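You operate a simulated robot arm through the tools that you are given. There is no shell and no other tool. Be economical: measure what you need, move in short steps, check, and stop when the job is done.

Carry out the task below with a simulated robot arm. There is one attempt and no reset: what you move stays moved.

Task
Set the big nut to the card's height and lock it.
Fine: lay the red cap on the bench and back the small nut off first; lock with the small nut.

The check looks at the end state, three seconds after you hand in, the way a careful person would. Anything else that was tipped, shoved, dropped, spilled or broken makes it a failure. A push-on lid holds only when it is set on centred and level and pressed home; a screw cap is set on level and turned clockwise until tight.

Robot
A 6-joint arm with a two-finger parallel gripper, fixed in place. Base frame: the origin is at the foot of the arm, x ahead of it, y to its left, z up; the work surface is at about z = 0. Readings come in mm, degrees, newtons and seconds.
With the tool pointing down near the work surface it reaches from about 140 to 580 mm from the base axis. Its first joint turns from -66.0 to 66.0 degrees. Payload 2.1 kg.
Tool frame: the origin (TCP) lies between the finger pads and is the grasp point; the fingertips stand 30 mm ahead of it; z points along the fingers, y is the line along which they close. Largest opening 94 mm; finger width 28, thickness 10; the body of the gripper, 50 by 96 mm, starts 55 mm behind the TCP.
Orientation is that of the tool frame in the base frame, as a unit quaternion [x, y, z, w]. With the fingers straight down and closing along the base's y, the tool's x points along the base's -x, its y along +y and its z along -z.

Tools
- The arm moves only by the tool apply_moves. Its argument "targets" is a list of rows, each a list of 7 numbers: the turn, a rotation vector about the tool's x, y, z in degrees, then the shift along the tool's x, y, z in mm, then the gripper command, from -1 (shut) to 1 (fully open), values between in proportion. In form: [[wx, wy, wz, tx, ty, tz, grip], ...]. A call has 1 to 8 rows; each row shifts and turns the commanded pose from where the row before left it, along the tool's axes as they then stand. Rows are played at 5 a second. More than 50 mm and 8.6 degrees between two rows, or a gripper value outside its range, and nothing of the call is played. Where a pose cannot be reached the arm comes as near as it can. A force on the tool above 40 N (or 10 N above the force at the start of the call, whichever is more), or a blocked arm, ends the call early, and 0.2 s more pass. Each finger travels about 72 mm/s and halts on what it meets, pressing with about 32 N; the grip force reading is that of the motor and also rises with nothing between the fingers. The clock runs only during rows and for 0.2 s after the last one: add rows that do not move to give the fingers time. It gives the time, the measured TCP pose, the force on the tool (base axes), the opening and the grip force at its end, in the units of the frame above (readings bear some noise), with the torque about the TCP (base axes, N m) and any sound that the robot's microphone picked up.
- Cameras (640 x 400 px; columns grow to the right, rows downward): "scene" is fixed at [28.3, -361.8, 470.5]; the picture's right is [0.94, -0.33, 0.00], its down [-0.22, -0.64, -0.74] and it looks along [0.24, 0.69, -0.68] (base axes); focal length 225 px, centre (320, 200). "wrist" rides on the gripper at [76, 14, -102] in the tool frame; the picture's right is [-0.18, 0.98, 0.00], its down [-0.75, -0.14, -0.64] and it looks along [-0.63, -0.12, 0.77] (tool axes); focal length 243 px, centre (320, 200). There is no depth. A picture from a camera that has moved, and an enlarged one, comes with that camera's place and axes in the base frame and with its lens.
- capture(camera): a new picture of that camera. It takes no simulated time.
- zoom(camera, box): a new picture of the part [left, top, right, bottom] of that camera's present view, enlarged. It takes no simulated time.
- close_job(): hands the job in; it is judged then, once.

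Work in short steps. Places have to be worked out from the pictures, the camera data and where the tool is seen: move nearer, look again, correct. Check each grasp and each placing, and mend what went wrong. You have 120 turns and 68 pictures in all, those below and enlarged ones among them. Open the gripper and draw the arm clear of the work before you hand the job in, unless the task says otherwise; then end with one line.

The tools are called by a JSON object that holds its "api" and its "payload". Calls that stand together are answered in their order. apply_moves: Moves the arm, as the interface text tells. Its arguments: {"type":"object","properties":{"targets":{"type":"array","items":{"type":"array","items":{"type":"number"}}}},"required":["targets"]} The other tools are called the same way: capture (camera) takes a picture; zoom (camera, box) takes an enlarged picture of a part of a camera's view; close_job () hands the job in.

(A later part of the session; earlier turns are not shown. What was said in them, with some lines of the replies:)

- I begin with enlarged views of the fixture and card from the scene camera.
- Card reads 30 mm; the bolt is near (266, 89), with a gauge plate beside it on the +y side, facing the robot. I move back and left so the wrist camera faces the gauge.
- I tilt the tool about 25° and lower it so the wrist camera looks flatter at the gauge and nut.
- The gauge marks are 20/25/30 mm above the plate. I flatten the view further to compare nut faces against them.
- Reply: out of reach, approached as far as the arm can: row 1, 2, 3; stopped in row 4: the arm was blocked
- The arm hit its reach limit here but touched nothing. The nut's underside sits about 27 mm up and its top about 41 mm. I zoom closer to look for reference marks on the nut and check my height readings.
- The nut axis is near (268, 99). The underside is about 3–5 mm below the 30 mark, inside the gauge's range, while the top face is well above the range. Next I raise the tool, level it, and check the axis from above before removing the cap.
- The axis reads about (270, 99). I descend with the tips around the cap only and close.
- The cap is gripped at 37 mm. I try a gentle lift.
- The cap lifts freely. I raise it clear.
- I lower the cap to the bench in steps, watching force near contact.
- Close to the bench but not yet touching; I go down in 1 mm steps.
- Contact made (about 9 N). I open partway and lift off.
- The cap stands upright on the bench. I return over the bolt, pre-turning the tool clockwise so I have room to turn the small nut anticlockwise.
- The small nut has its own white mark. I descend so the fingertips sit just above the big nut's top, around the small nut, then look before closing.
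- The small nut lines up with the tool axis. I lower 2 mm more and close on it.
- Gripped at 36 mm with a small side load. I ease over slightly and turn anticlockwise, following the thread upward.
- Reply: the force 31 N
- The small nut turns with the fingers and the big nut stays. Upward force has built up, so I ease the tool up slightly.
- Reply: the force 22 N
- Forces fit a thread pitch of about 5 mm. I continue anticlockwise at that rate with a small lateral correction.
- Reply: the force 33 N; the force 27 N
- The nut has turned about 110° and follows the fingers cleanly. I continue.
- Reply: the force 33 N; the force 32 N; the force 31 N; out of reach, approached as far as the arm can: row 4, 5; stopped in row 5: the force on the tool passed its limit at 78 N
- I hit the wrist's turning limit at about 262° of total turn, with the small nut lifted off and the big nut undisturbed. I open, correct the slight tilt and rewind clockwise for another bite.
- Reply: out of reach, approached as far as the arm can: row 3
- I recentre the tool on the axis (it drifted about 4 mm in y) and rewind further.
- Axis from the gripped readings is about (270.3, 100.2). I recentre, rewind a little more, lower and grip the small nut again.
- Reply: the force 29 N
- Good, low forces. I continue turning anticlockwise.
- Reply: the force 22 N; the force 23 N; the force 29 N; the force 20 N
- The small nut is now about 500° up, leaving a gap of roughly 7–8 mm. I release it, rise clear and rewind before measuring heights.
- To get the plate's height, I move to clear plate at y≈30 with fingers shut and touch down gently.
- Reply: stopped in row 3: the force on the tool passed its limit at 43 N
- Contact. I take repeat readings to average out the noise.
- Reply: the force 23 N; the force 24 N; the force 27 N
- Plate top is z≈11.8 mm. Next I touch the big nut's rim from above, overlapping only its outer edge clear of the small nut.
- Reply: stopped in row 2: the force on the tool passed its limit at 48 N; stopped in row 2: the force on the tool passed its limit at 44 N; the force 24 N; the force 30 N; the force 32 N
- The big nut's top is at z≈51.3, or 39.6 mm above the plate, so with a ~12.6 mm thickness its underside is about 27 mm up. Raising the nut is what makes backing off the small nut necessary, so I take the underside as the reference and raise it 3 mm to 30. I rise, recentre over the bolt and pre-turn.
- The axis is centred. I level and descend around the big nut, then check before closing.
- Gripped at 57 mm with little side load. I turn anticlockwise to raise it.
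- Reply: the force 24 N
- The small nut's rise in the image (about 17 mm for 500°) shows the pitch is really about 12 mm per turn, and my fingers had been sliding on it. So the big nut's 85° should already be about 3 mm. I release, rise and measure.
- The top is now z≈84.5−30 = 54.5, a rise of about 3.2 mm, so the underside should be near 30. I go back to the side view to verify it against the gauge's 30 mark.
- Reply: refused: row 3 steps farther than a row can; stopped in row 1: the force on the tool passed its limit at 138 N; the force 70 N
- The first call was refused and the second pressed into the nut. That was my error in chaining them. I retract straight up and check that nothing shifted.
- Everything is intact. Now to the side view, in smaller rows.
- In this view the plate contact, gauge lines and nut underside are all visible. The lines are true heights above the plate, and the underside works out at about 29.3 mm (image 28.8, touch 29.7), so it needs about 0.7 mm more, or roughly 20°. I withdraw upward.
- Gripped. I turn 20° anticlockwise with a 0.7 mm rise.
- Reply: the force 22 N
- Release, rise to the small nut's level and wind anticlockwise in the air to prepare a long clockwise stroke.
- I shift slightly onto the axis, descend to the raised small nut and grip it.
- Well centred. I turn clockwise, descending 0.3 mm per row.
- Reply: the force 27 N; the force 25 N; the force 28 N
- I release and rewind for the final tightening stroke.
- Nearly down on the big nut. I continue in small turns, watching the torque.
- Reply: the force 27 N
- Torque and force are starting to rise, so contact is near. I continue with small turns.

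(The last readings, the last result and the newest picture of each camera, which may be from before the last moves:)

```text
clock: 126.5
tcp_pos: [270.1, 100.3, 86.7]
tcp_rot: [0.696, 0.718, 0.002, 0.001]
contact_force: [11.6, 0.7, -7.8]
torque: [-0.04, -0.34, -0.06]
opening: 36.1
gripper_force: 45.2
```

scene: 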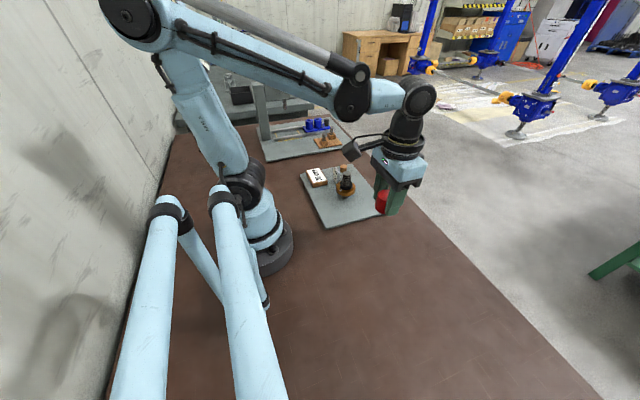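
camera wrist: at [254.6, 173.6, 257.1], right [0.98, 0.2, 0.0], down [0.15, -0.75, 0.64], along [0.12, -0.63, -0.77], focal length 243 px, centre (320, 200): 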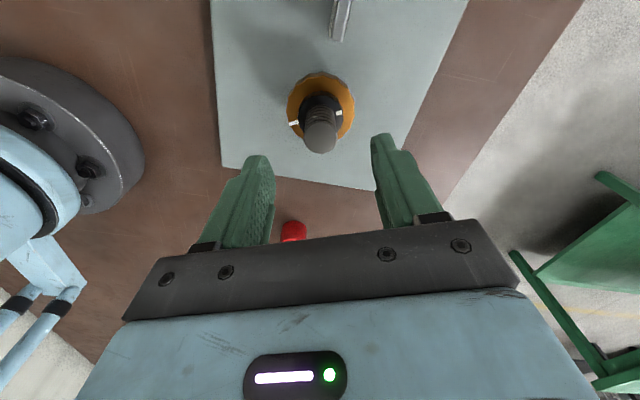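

{"api": "apply_moves", "payload": {"targets": [[0, 0, 6, 0, 0, 0.2, -0.6], [0, 0, 6, 0, 0, 0.2, -0.6], [0, 0, 0, 0, 0, 0, -0.6]]}}

{"api": "zoom", "payload": {"camera": "scene", "box": [320, 160, 370, 202]}}

```text
clock: 127.3
tcp_pos: [269.5, 100.0, 85.1]
tcp_rot: [0.768, 0.64, 0.001, 0.0]
contact_force: [11.5, -5.5, -11.8]
torque: [-0.09, -0.32, -0.02]
opening: 35.8
gripper_force: 45.0
```

```text
9.52 times, centred on (345, 181) of scene
camera zoom: at [28.3, -361.8, 470.5], right [0.94, -0.33, 0.0], down [-0.22, -0.64, -0.74], along [0.24, 0.69, -0.68], focal length 2142 px, centre (82, 381)
```

zoom: 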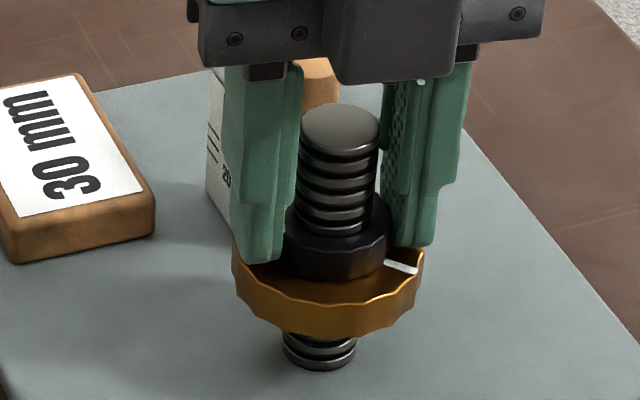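

{"api": "zoom", "payload": {"camera": "scene", "box": [335, 178, 359, 202]}}

{"api": "zoom", "payload": {"camera": "wrist", "box": [220, 60, 420, 200]}}

```text
16.00 times, centred on (347, 190) of scene
camera zoom: at [28.3, -361.8, 470.5], right [0.94, -0.33, 0.0], down [-0.22, -0.64, -0.74], along [0.24, 0.69, -0.68], focal length 3599 px, centre (-112, 360)
```

zoom: 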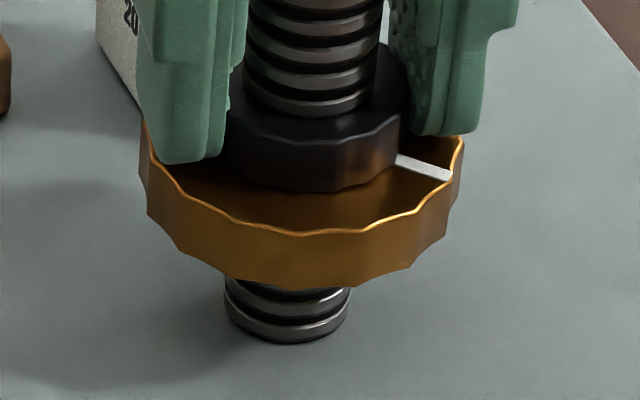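

```text
2.86 times, centred on (320, 130) of wrist
camera zoom: at [297.0, 171.5, 189.5], right [0.93, -0.36, 0.0], down [-0.28, -0.72, 0.64], along [-0.23, -0.6, -0.77], focal length 693 px, centre (320, 400)
```

zoom: 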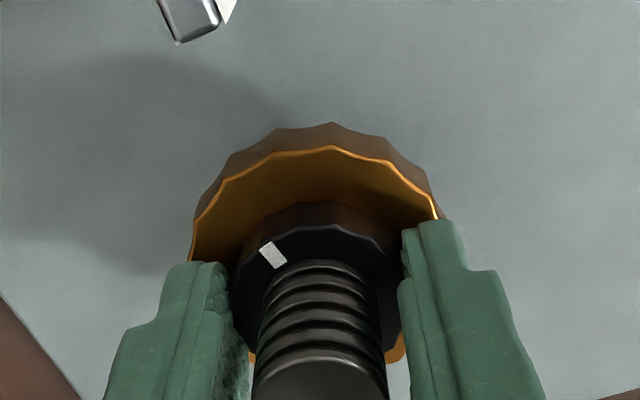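

The small nut looks seated. I turn a little more and compare the mark positions to see whether the nuts are jammed.

{"api": "apply_moves", "payload": {"targets": [[0, 0, 8, 0, 0, 0.1, -0.8]]}}

{"api": "zoom", "payload": {"camera": "scene", "box": [335, 178, 359, 202]}}

```text
clock: 127.7
tcp_pos: [270.5, 100.6, 86.0]
tcp_rot: [0.81, 0.586, 0.002, 0.0]
contact_force: [11.3, -2.7, -3.1]
torque: [-0.98, 0.05, 0.08]
opening: 35.5
gripper_force: 45.2
```

```text
16.00 times, centred on (347, 190) of scene
camera zoom: at [28.3, -361.8, 470.5], right [0.94, -0.33, 0.0], down [-0.22, -0.64, -0.74], along [0.24, 0.69, -0.68], focal length 3599 px, centre (-112, 360)
```

zoom: 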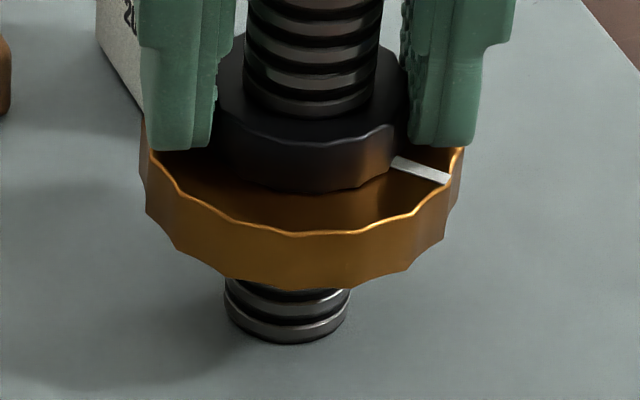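

{"api": "apply_moves", "payload": {"targets": [[0, 0, 8, 0, 0, 0.15, -0.8], [0, 0, 8, 0, 0, 0.15, -0.8]]}}

{"api": "zoom", "payload": {"camera": "scene", "box": [335, 178, 359, 202]}}

```text
clock: 128.3
tcp_pos: [269.4, 99.3, 86.4]
tcp_rot: [0.885, 0.466, 0.001, 0.0]
contact_force: [15.7, -7.1, -21.8]
torque: [-0.26, -0.31, 0.1]
opening: 35.8
gripper_force: 44.6
```

```text
16.00 times, centred on (347, 190) of scene
camera zoom: at [28.4, -361.8, 470.5], right [0.94, -0.33, 0.0], down [-0.22, -0.64, -0.74], along [0.24, 0.69, -0.68], focal length 3599 px, centre (-112, 360)
```

zoom: 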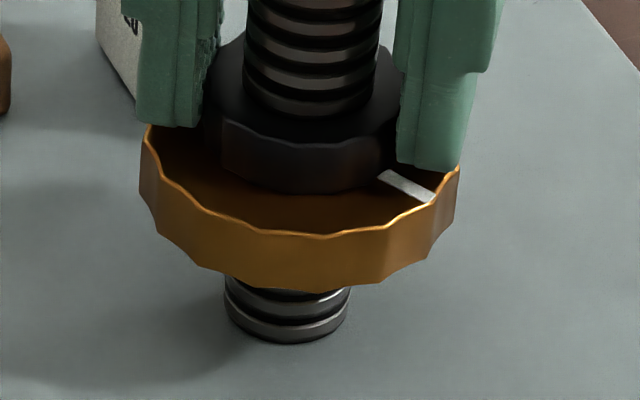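

The pair is jammed: the last turn carried the big nut about 12° clockwise with the small one, lowering it slightly. I'll now grip the big nut and turn it anticlockwise about 15°, which both restores the height and tightens it against the small nut.

{"api": "apply_moves", "payload": {"targets": [[0, 0, 0, 0, 0, 0, 0], [0, 0, 0, 0, 0, 0, 0.49], [0, 0, 0, 0, 0, 0, 0.49], [0, 0, 0, 0, 0, 6, 0.49], [0, 0, 0, 0, 0, 6, 0.49], [0, 0, 0, 0, 0, 0, 0.49]]}}

{"api": "zoom", "payload": {"camera": "wrist", "box": [220, 60, 420, 200]}}

```text
clock: 129.7
tcp_pos: [269.9, 100.5, 73.0]
tcp_rot: [0.884, 0.467, 0.001, -0.001]
contact_force: [0.4, 0.8, 0.2]
torque: [-0.01, 0.0, 0.01]
opening: 70.1
gripper_force: 0.1
```

```text
2.86 times, centred on (320, 130) of wrist
camera zoom: at [323.8, 154.2, 177.7], right [0.71, -0.7, 0.0], down [-0.54, -0.55, 0.64], along [-0.45, -0.45, -0.77], focal length 693 px, centre (320, 400)
```

zoom: 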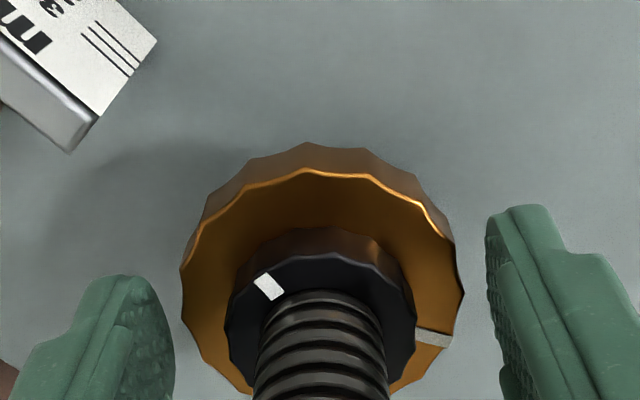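

{"api": "apply_moves", "payload": {"targets": [[0, 0, 0, 0, 0.3, 0, 0.1], [0, 0, 0, 0, 0, 0, -0.1], [0, 0, 0, 0, 0, 0, -0.1], [0, 0, -5, 0, 0, -0.17, -0.1], [0, 0, -5, 0, 0, -0.17, -0.1], [0, 0, -5, 0, 0, -0.17, -0.1], [0, 0, 0, 0, 0, 0, -0.1]]}}

{"api": "zoom", "payload": {"camera": "wrist", "box": [220, 60, 420, 200]}}

```text
clock: 131.3
tcp_pos: [270.8, 100.3, 74.3]
tcp_rot: [0.815, 0.58, 0.002, -0.001]
contact_force: [-7.2, 0.0, -15.5]
torque: [0.14, -0.03, 0.09]
opening: 57.3
gripper_force: 45.3
```

```text
2.86 times, centred on (320, 130) of wrist
camera zoom: at [308.0, 166.8, 178.7], right [0.87, -0.49, 0.0], down [-0.38, -0.67, 0.64], along [-0.32, -0.56, -0.77], focal length 693 px, centre (320, 400)
```

zoom: 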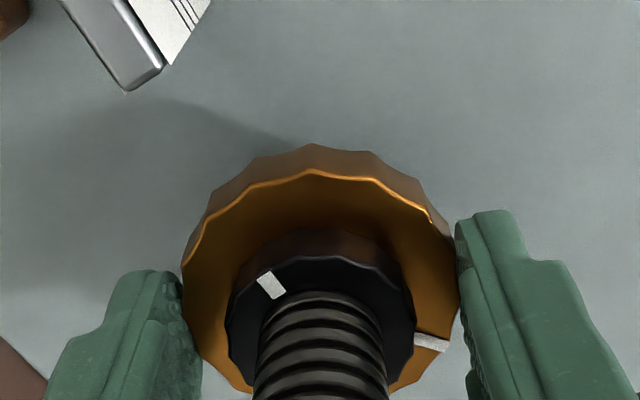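

Both marks moved together, so the pair is jammed and turns as one. I release, rise and unwind, then re-measure the height by touch.

{"api": "apply_moves", "payload": {"targets": [[0, 0, 0, 0, 0, 0, 0.2], [0, 0, 0, 0, 0, 0, 0.49], [0, 0, 0, 0, 0, 0, 0.49], [0, 0, 0, 0, 0, -40, 0.49], [0, 0, 0, 0, 0, -40, 0.49], [0, 0, -8.5, 0, 0, 0, 0], [0, 0, -8.5, 0, 0, 0, -0.5], [0, 0, -8.5, 0, 0, 0, -1]]}}

{"api": "apply_moves", "payload": {"targets": [[0, 0, -8.5, 0, 0, 0, -1], [0, 0, -8.5, 0, 0, 0, -1], [0, 0, -8.5, 0, 0, 0, -1], [0, 0, -8.5, 0, 0, 0, -1], [0, 0, -8.5, 0, 0, 0, -1], [0, 0, -8.5, 0, 0, 0, -1], [0, 0, -8.5, 0, 0, 0, -1], [0, 0, -8.5, 0, 0, 0, -1]]}}

```text
clock: 133.1
tcp_pos: [269.7, 98.8, 154.6]
tcp_rot: [0.666, 0.746, 0.001, -0.001]
contact_force: [0.6, -0.6, 0.1]
torque: [-0.02, 0.0, 0.01]
opening: 0.0
gripper_force: 28.2
```

```text
clock: 134.9
tcp_pos: [269.9, 98.6, 153.5]
tcp_rot: [0.135, 0.991, 0.001, 0.001]
contact_force: [0.0, -0.4, 0.3]
torque: [-0.02, 0.02, 0.01]
opening: 0.1
gripper_force: 32.3
```

{"api": "apply_moves", "payload": {"targets": [[0, 0, -8, 0, 0, 0, -1], [0, 0, -7.6, 0, 0, 0, -1], [0, 0, 0, 0, -30, 0, -1], [0, 0, 0, 0, 0, 40, -1], [0, 0, 0, 0, 0, 24, -1], [0, 0, 0, 0, 0, 0, -1]]}}

```text
clock: 136.3
tcp_pos: [269.4, 69.0, 89.1]
tcp_rot: [0.001, 1.0, 0.001, 0.001]
contact_force: [-0.5, -0.1, -0.3]
torque: [0.01, 0.01, 0.0]
opening: 0.0
gripper_force: 32.4
```

{"api": "apply_moves", "payload": {"targets": [[0, 0, 0, 0, 0, 0.5, -1], [0, 0, 0, 0, 0, 0.5, -1], [0, 0, 0, 0, 0, 0.5, -1], [0, 0, 0, 0, 0, 0.5, -1], [0, 0, 0, 0, 0, 0, -1]]}}

{"api": "apply_moves", "payload": {"targets": [[0, 0, 0, 0, 0, 0.4, -1], [0, 0, 0, 0, 0, 0.4, -1], [0, 0, 0, 0, 0, 0, -1]]}}

{"api": "apply_moves", "payload": {"targets": [[0, 0, 0, 0, 0, 0.3, -1], [0, 0, 0, 0, 0, 0, -1]]}}

```text
clock: 137.5
tcp_pos: [270.4, 71.1, 88.4]
tcp_rot: [0.001, 1.0, 0.001, 0.001]
contact_force: [0.5, 0.3, 0.9]
torque: [-0.03, 0.0, 0.0]
opening: 0.0
gripper_force: 31.7
```

```text
clock: 138.3
tcp_pos: [269.8, 70.2, 88.0]
tcp_rot: [0.001, 1.0, 0.001, 0.001]
contact_force: [1.0, -0.4, -0.1]
torque: [-0.03, 0.0, 0.03]
opening: 0.0
gripper_force: 31.8
```

```text
clock: 138.9
tcp_pos: [271.0, 70.7, 87.7]
tcp_rot: [0.001, 1.0, 0.001, 0.001]
contact_force: [-0.3, -0.2, 0.2]
torque: [0.01, 0.05, -0.04]
opening: 0.0
gripper_force: 31.8
```

{"api": "apply_moves", "payload": {"targets": [[0, 0, 0, 0, -1, 0.5, -1], [0, 0, 0, 0, 0, 0.5, -1], [0, 0, 0, 0, 0, 0, -1]]}}

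{"api": "apply_moves", "payload": {"targets": [[0, 0, 0, 0, 0, 0.4, -1], [0, 0, 0, 0, 0, 0.4, -1], [0, 0, 0, 0, 0, 0, -1]]}}

{"api": "apply_moves", "payload": {"targets": [[0, 0, 0, 0, 0, 0.2, -1], [0, 0, 0, 0, 0, 0, -1]]}}

```text
clock: 139.7
tcp_pos: [270.7, 69.4, 85.4]
tcp_rot: [0.001, 1.0, 0.003, 0.001]
contact_force: [-0.3, -0.6, 0.1]
torque: [-0.01, -0.03, 0.01]
opening: 0.1
gripper_force: 31.6
```

```text
clock: 140.5
tcp_pos: [269.8, 68.2, 85.4]
tcp_rot: [0.0, 1.0, 0.001, 0.0]
contact_force: [0.7, -1.0, -0.2]
torque: [-0.03, 0.01, 0.02]
opening: 0.1
gripper_force: 31.8
```

```text
clock: 141.1
tcp_pos: [270.0, 69.6, 84.9]
tcp_rot: [0.001, 1.0, 0.003, 0.001]
contact_force: [-0.2, 0.7, -0.2]
torque: [-0.02, -0.01, 0.01]
opening: 0.0
gripper_force: 32.1
```

{"api": "apply_moves", "payload": {"targets": [[0, 0, 0, 0, 0, 0.25, -1], [0, 0, 0, 0, 0, 0, -1]]}}

{"api": "apply_moves", "payload": {"targets": [[0, 0, 0, 0, 0, 0.25, -1], [0, 0, 0, 0, 0, 0, -1]]}}

{"api": "apply_moves", "payload": {"targets": [[0, 0, 0, 0, 0, 0.25, -1], [0, 0, 0, 0, 0, 0, -1]]}}

```text
clock: 141.7
tcp_pos: [270.6, 69.2, 84.0]
tcp_rot: [0.001, 1.0, 0.003, 0.002]
contact_force: [0.2, 0.7, -0.5]
torque: [0.01, 0.0, 0.02]
opening: 0.0
gripper_force: 31.9
```

```text
clock: 142.3
tcp_pos: [270.6, 67.5, 84.4]
tcp_rot: [0.001, 1.0, 0.002, 0.001]
contact_force: [-0.2, -0.5, 0.5]
torque: [0.01, 0.0, 0.0]
opening: 0.0
gripper_force: 31.8
```

```text
clock: 142.9
tcp_pos: [269.4, 68.8, 84.6]
tcp_rot: [0.001, 1.0, 0.001, 0.002]
contact_force: [-4.4, -2.6, 23.1]
torque: [0.04, 0.17, 0.04]
opening: 0.0
gripper_force: 31.9
```

Contact at about 84.4, so the top is about 42.7 mm above the plate; the drag undid my last raise. I grip the big nut again and raise the jammed pair about 24° (0.8 mm).

{"api": "apply_moves", "payload": {"targets": [[0, 0, 0, 0, 0, -35, -1], [0, 0, 0, 0, 0, -35, 0], [0, 0, 0, 0, 31, 0, 0.49], [0, 0, 0, 0, 0, 0, 0.49], [0, 0, 0, 0, 0, 40, 0.49], [0, 0, 0, 0, 0, 40, 0.49], [0, 0, 0, 0, 0, 0, 0.49]]}}

```text
clock: 144.5
tcp_pos: [270.9, 100.1, 75.6]
tcp_rot: [0.001, 1.0, 0.001, 0.0]
contact_force: [-0.2, -0.3, -0.6]
torque: [0.03, 0.0, 0.03]
opening: 69.9
gripper_force: 0.1
```

{"api": "apply_moves", "payload": {"targets": [[0, 0, 0, 0, 0, 1, 0.2], [0, 0, 0, 0, 0, 0, -0.1], [0, 0, 0, 0, 0, 0, -0.1], [0, 0, -8, 0, 0, -0.27, -0.1], [0, 0, -8, 0, 0, -0.27, -0.1], [0, 0, -8, 0, 0, -0.26, -0.1], [0, 0, 0, 0, 0, 0, -0.1]]}}

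{"api": "zoom", "payload": {"camera": "wrist", "box": [220, 60, 420, 200]}}

```text
clock: 146.1
tcp_pos: [270.5, 98.9, 75.6]
tcp_rot: [-0.208, 0.978, 0.0, 0.001]
contact_force: [-1.7, -2.7, 20.8]
torque: [-0.27, 0.83, 0.02]
opening: 56.3
gripper_force: 44.9
```

```text
2.86 times, centred on (320, 130) of wrist
camera zoom: at [194.3, 81.1, 178.0], right [-0.23, 0.97, 0.0], down [0.74, 0.18, 0.64], along [0.63, 0.15, -0.77], focal length 693 px, centre (320, 400)
```

zoom: 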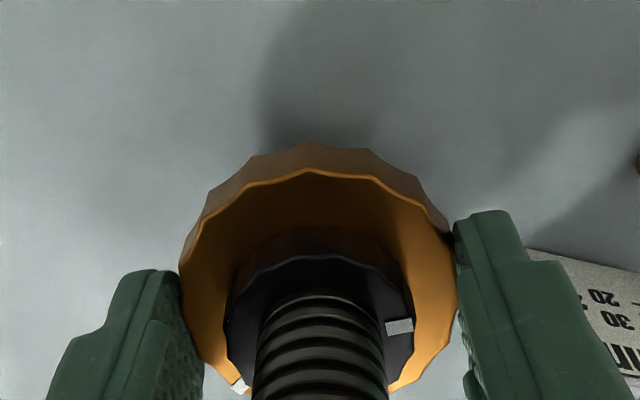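

The pair rotated together. I release and go to the side view for a final check against the 30 mark.

{"api": "apply_moves", "payload": {"targets": [[0, 0, 0, 0, 0, 0, 0.2], [0, 0, 0, 0, 0, 0, 0.49], [0, 0, 0, 0, 0, 0, 0.49], [0, 0, 0, 0, 0, -40, 0.49], [0, 0, 0, 0, 0, -40, 0.49], [0, 0, 8, 0, 0, 0, 0.49], [0, 0, 8, 0, 0, 0, 1], [0, 0, 8, 0, 0, 0, 1]]}}

{"api": "apply_moves", "payload": {"targets": [[0, 0, 0, 33, 25, 0, 1], [0, -8, 0, 33, 25, 0, 1], [0, -8, 0, 0, 0, 0, 1], [0, -8, 0, 0, 0, 0, 1], [0, -8, 0, 0, 0, 0, 1], [0, -8, 0, 0, 0, 0, 1], [0, 0, 0, 0, 0, 0, 1]]}}

```text
clock: 147.9
tcp_pos: [270.0, 98.3, 154.6]
tcp_rot: [0.003, 1.0, 0.002, 0.001]
contact_force: [-0.1, -0.1, -0.7]
torque: [0.0, 0.01, 0.02]
opening: 94.0
gripper_force: 0.1
```

```text
clock: 149.5
tcp_pos: [205.0, 148.6, 154.4]
tcp_rot: [0.001, 0.939, 0.002, 0.343]
contact_force: [-0.1, -0.5, -0.6]
torque: [-0.02, 0.04, 0.0]
opening: 93.7
gripper_force: 0.1
```

{"api": "apply_moves", "payload": {"targets": [[0, 0, 0, 16, 0, 19, 1], [0, 0, 0, 16, 0, 19, 1], [0, 0, 0, 13.5, 0, 16, 1], [0, 0, 0, 0, 0, 0, 1]]}}

{"api": "zoom", "payload": {"camera": "wrist", "box": [245, 105, 335, 165]}}

{"api": "zoom", "payload": {"camera": "wrist", "box": [310, 105, 400, 165]}}

```text
clock: 150.5
tcp_pos: [204.9, 149.8, 83.3]
tcp_rot: [0.002, 0.939, 0.0, 0.343]
contact_force: [-0.1, -0.3, -0.1]
torque: [0.02, 0.01, 0.02]
opening: 94.0
gripper_force: 0.1
```

```text
6.67 times, centred on (290, 135) of wrist
camera zoom: at [79.5, 164.6, 113.6], right [0.14, 0.98, 0.12], down [0.16, -0.14, 0.98], along [0.98, -0.12, -0.18], focal length 1618 px, centre (520, 633)
```

zoom: 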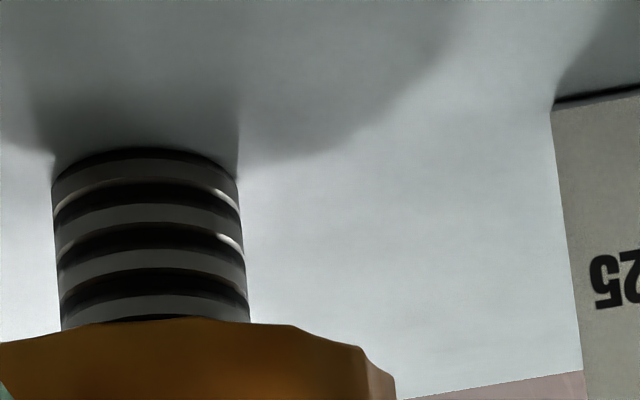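

```text
6.67 times, centred on (355, 135) of wrist
camera zoom: at [79.5, 164.6, 113.6], right [0.14, 0.98, 0.12], down [0.16, -0.14, 0.98], along [0.98, -0.12, -0.18], focal length 1618 px, centre (87, 633)
```

zoom: 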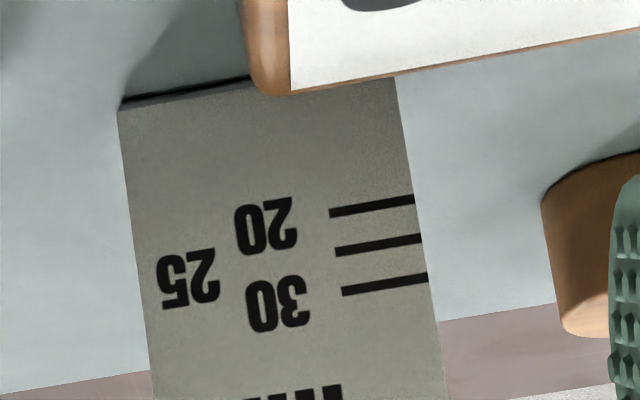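

The 30 mark reads 30.0 and the nut's underside about 29.9–30.1 mm above the plate. I withdraw and take a final look at the scene.

{"api": "apply_moves", "payload": {"targets": [[0, 0, 0, -16, 0, -19, 1], [0, 0, 0, -16, 0, -19, 1], [0, 0, 0, -15, 0, -18, 1], [0, 8, 0, -10, 0, -20, 1], [0, 8, 0, 0, 0, -20, 1], [0, 8, 0, 0, 0, -20, 1], [0, 8, 0, 0, 0, 0, 1], [0, 8, 0, 0, 0, 0, 1]]}}

{"api": "capture", "payload": {"camera": "scene"}}

{"api": "zoom", "payload": {"camera": "scene", "box": [330, 170, 420, 232]}}

```text
clock: 152.3
tcp_pos: [180.4, 148.8, 213.3]
tcp_rot: [0.0, 1.0, 0.002, -0.001]
contact_force: [0.6, -0.3, -0.1]
torque: [-0.02, -0.03, -0.03]
opening: 93.9
gripper_force: 0.2
```

```text
5 pictures are left
```

scene: 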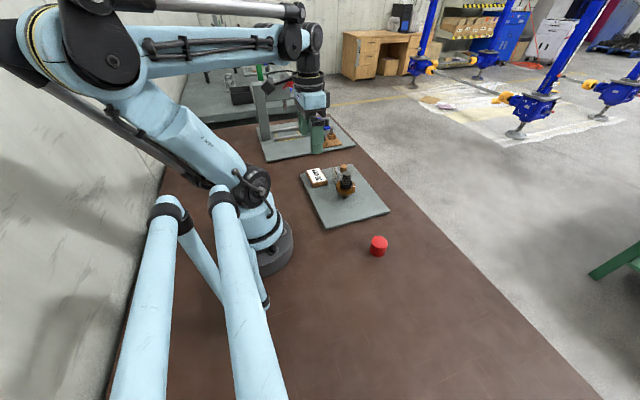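

```text
6.45 times, centred on (375, 201) of scene
camera zoom: at [28.3, -361.8, 470.5], right [0.94, -0.33, 0.0], down [-0.22, -0.64, -0.74], along [0.24, 0.69, -0.68], focal length 1451 px, centre (-35, 194)
```

zoom: 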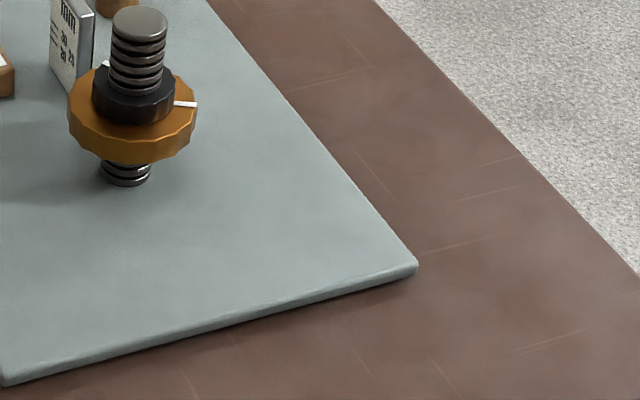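

The cap stands on the bench, the small nut is seated on the big nut, nothing else moved, and the arm is clear. I hand in.

{"api": "close_job", "payload": {}}

```text
The job is handed in.
```

The job is handed in: the big nut's underside is at about 30 mm above the plate, the small nut is jammed down on it, and the red cap stands upright on the bench. The card doesn't say which face of the nut to measure, so taking the underside was my judgement.
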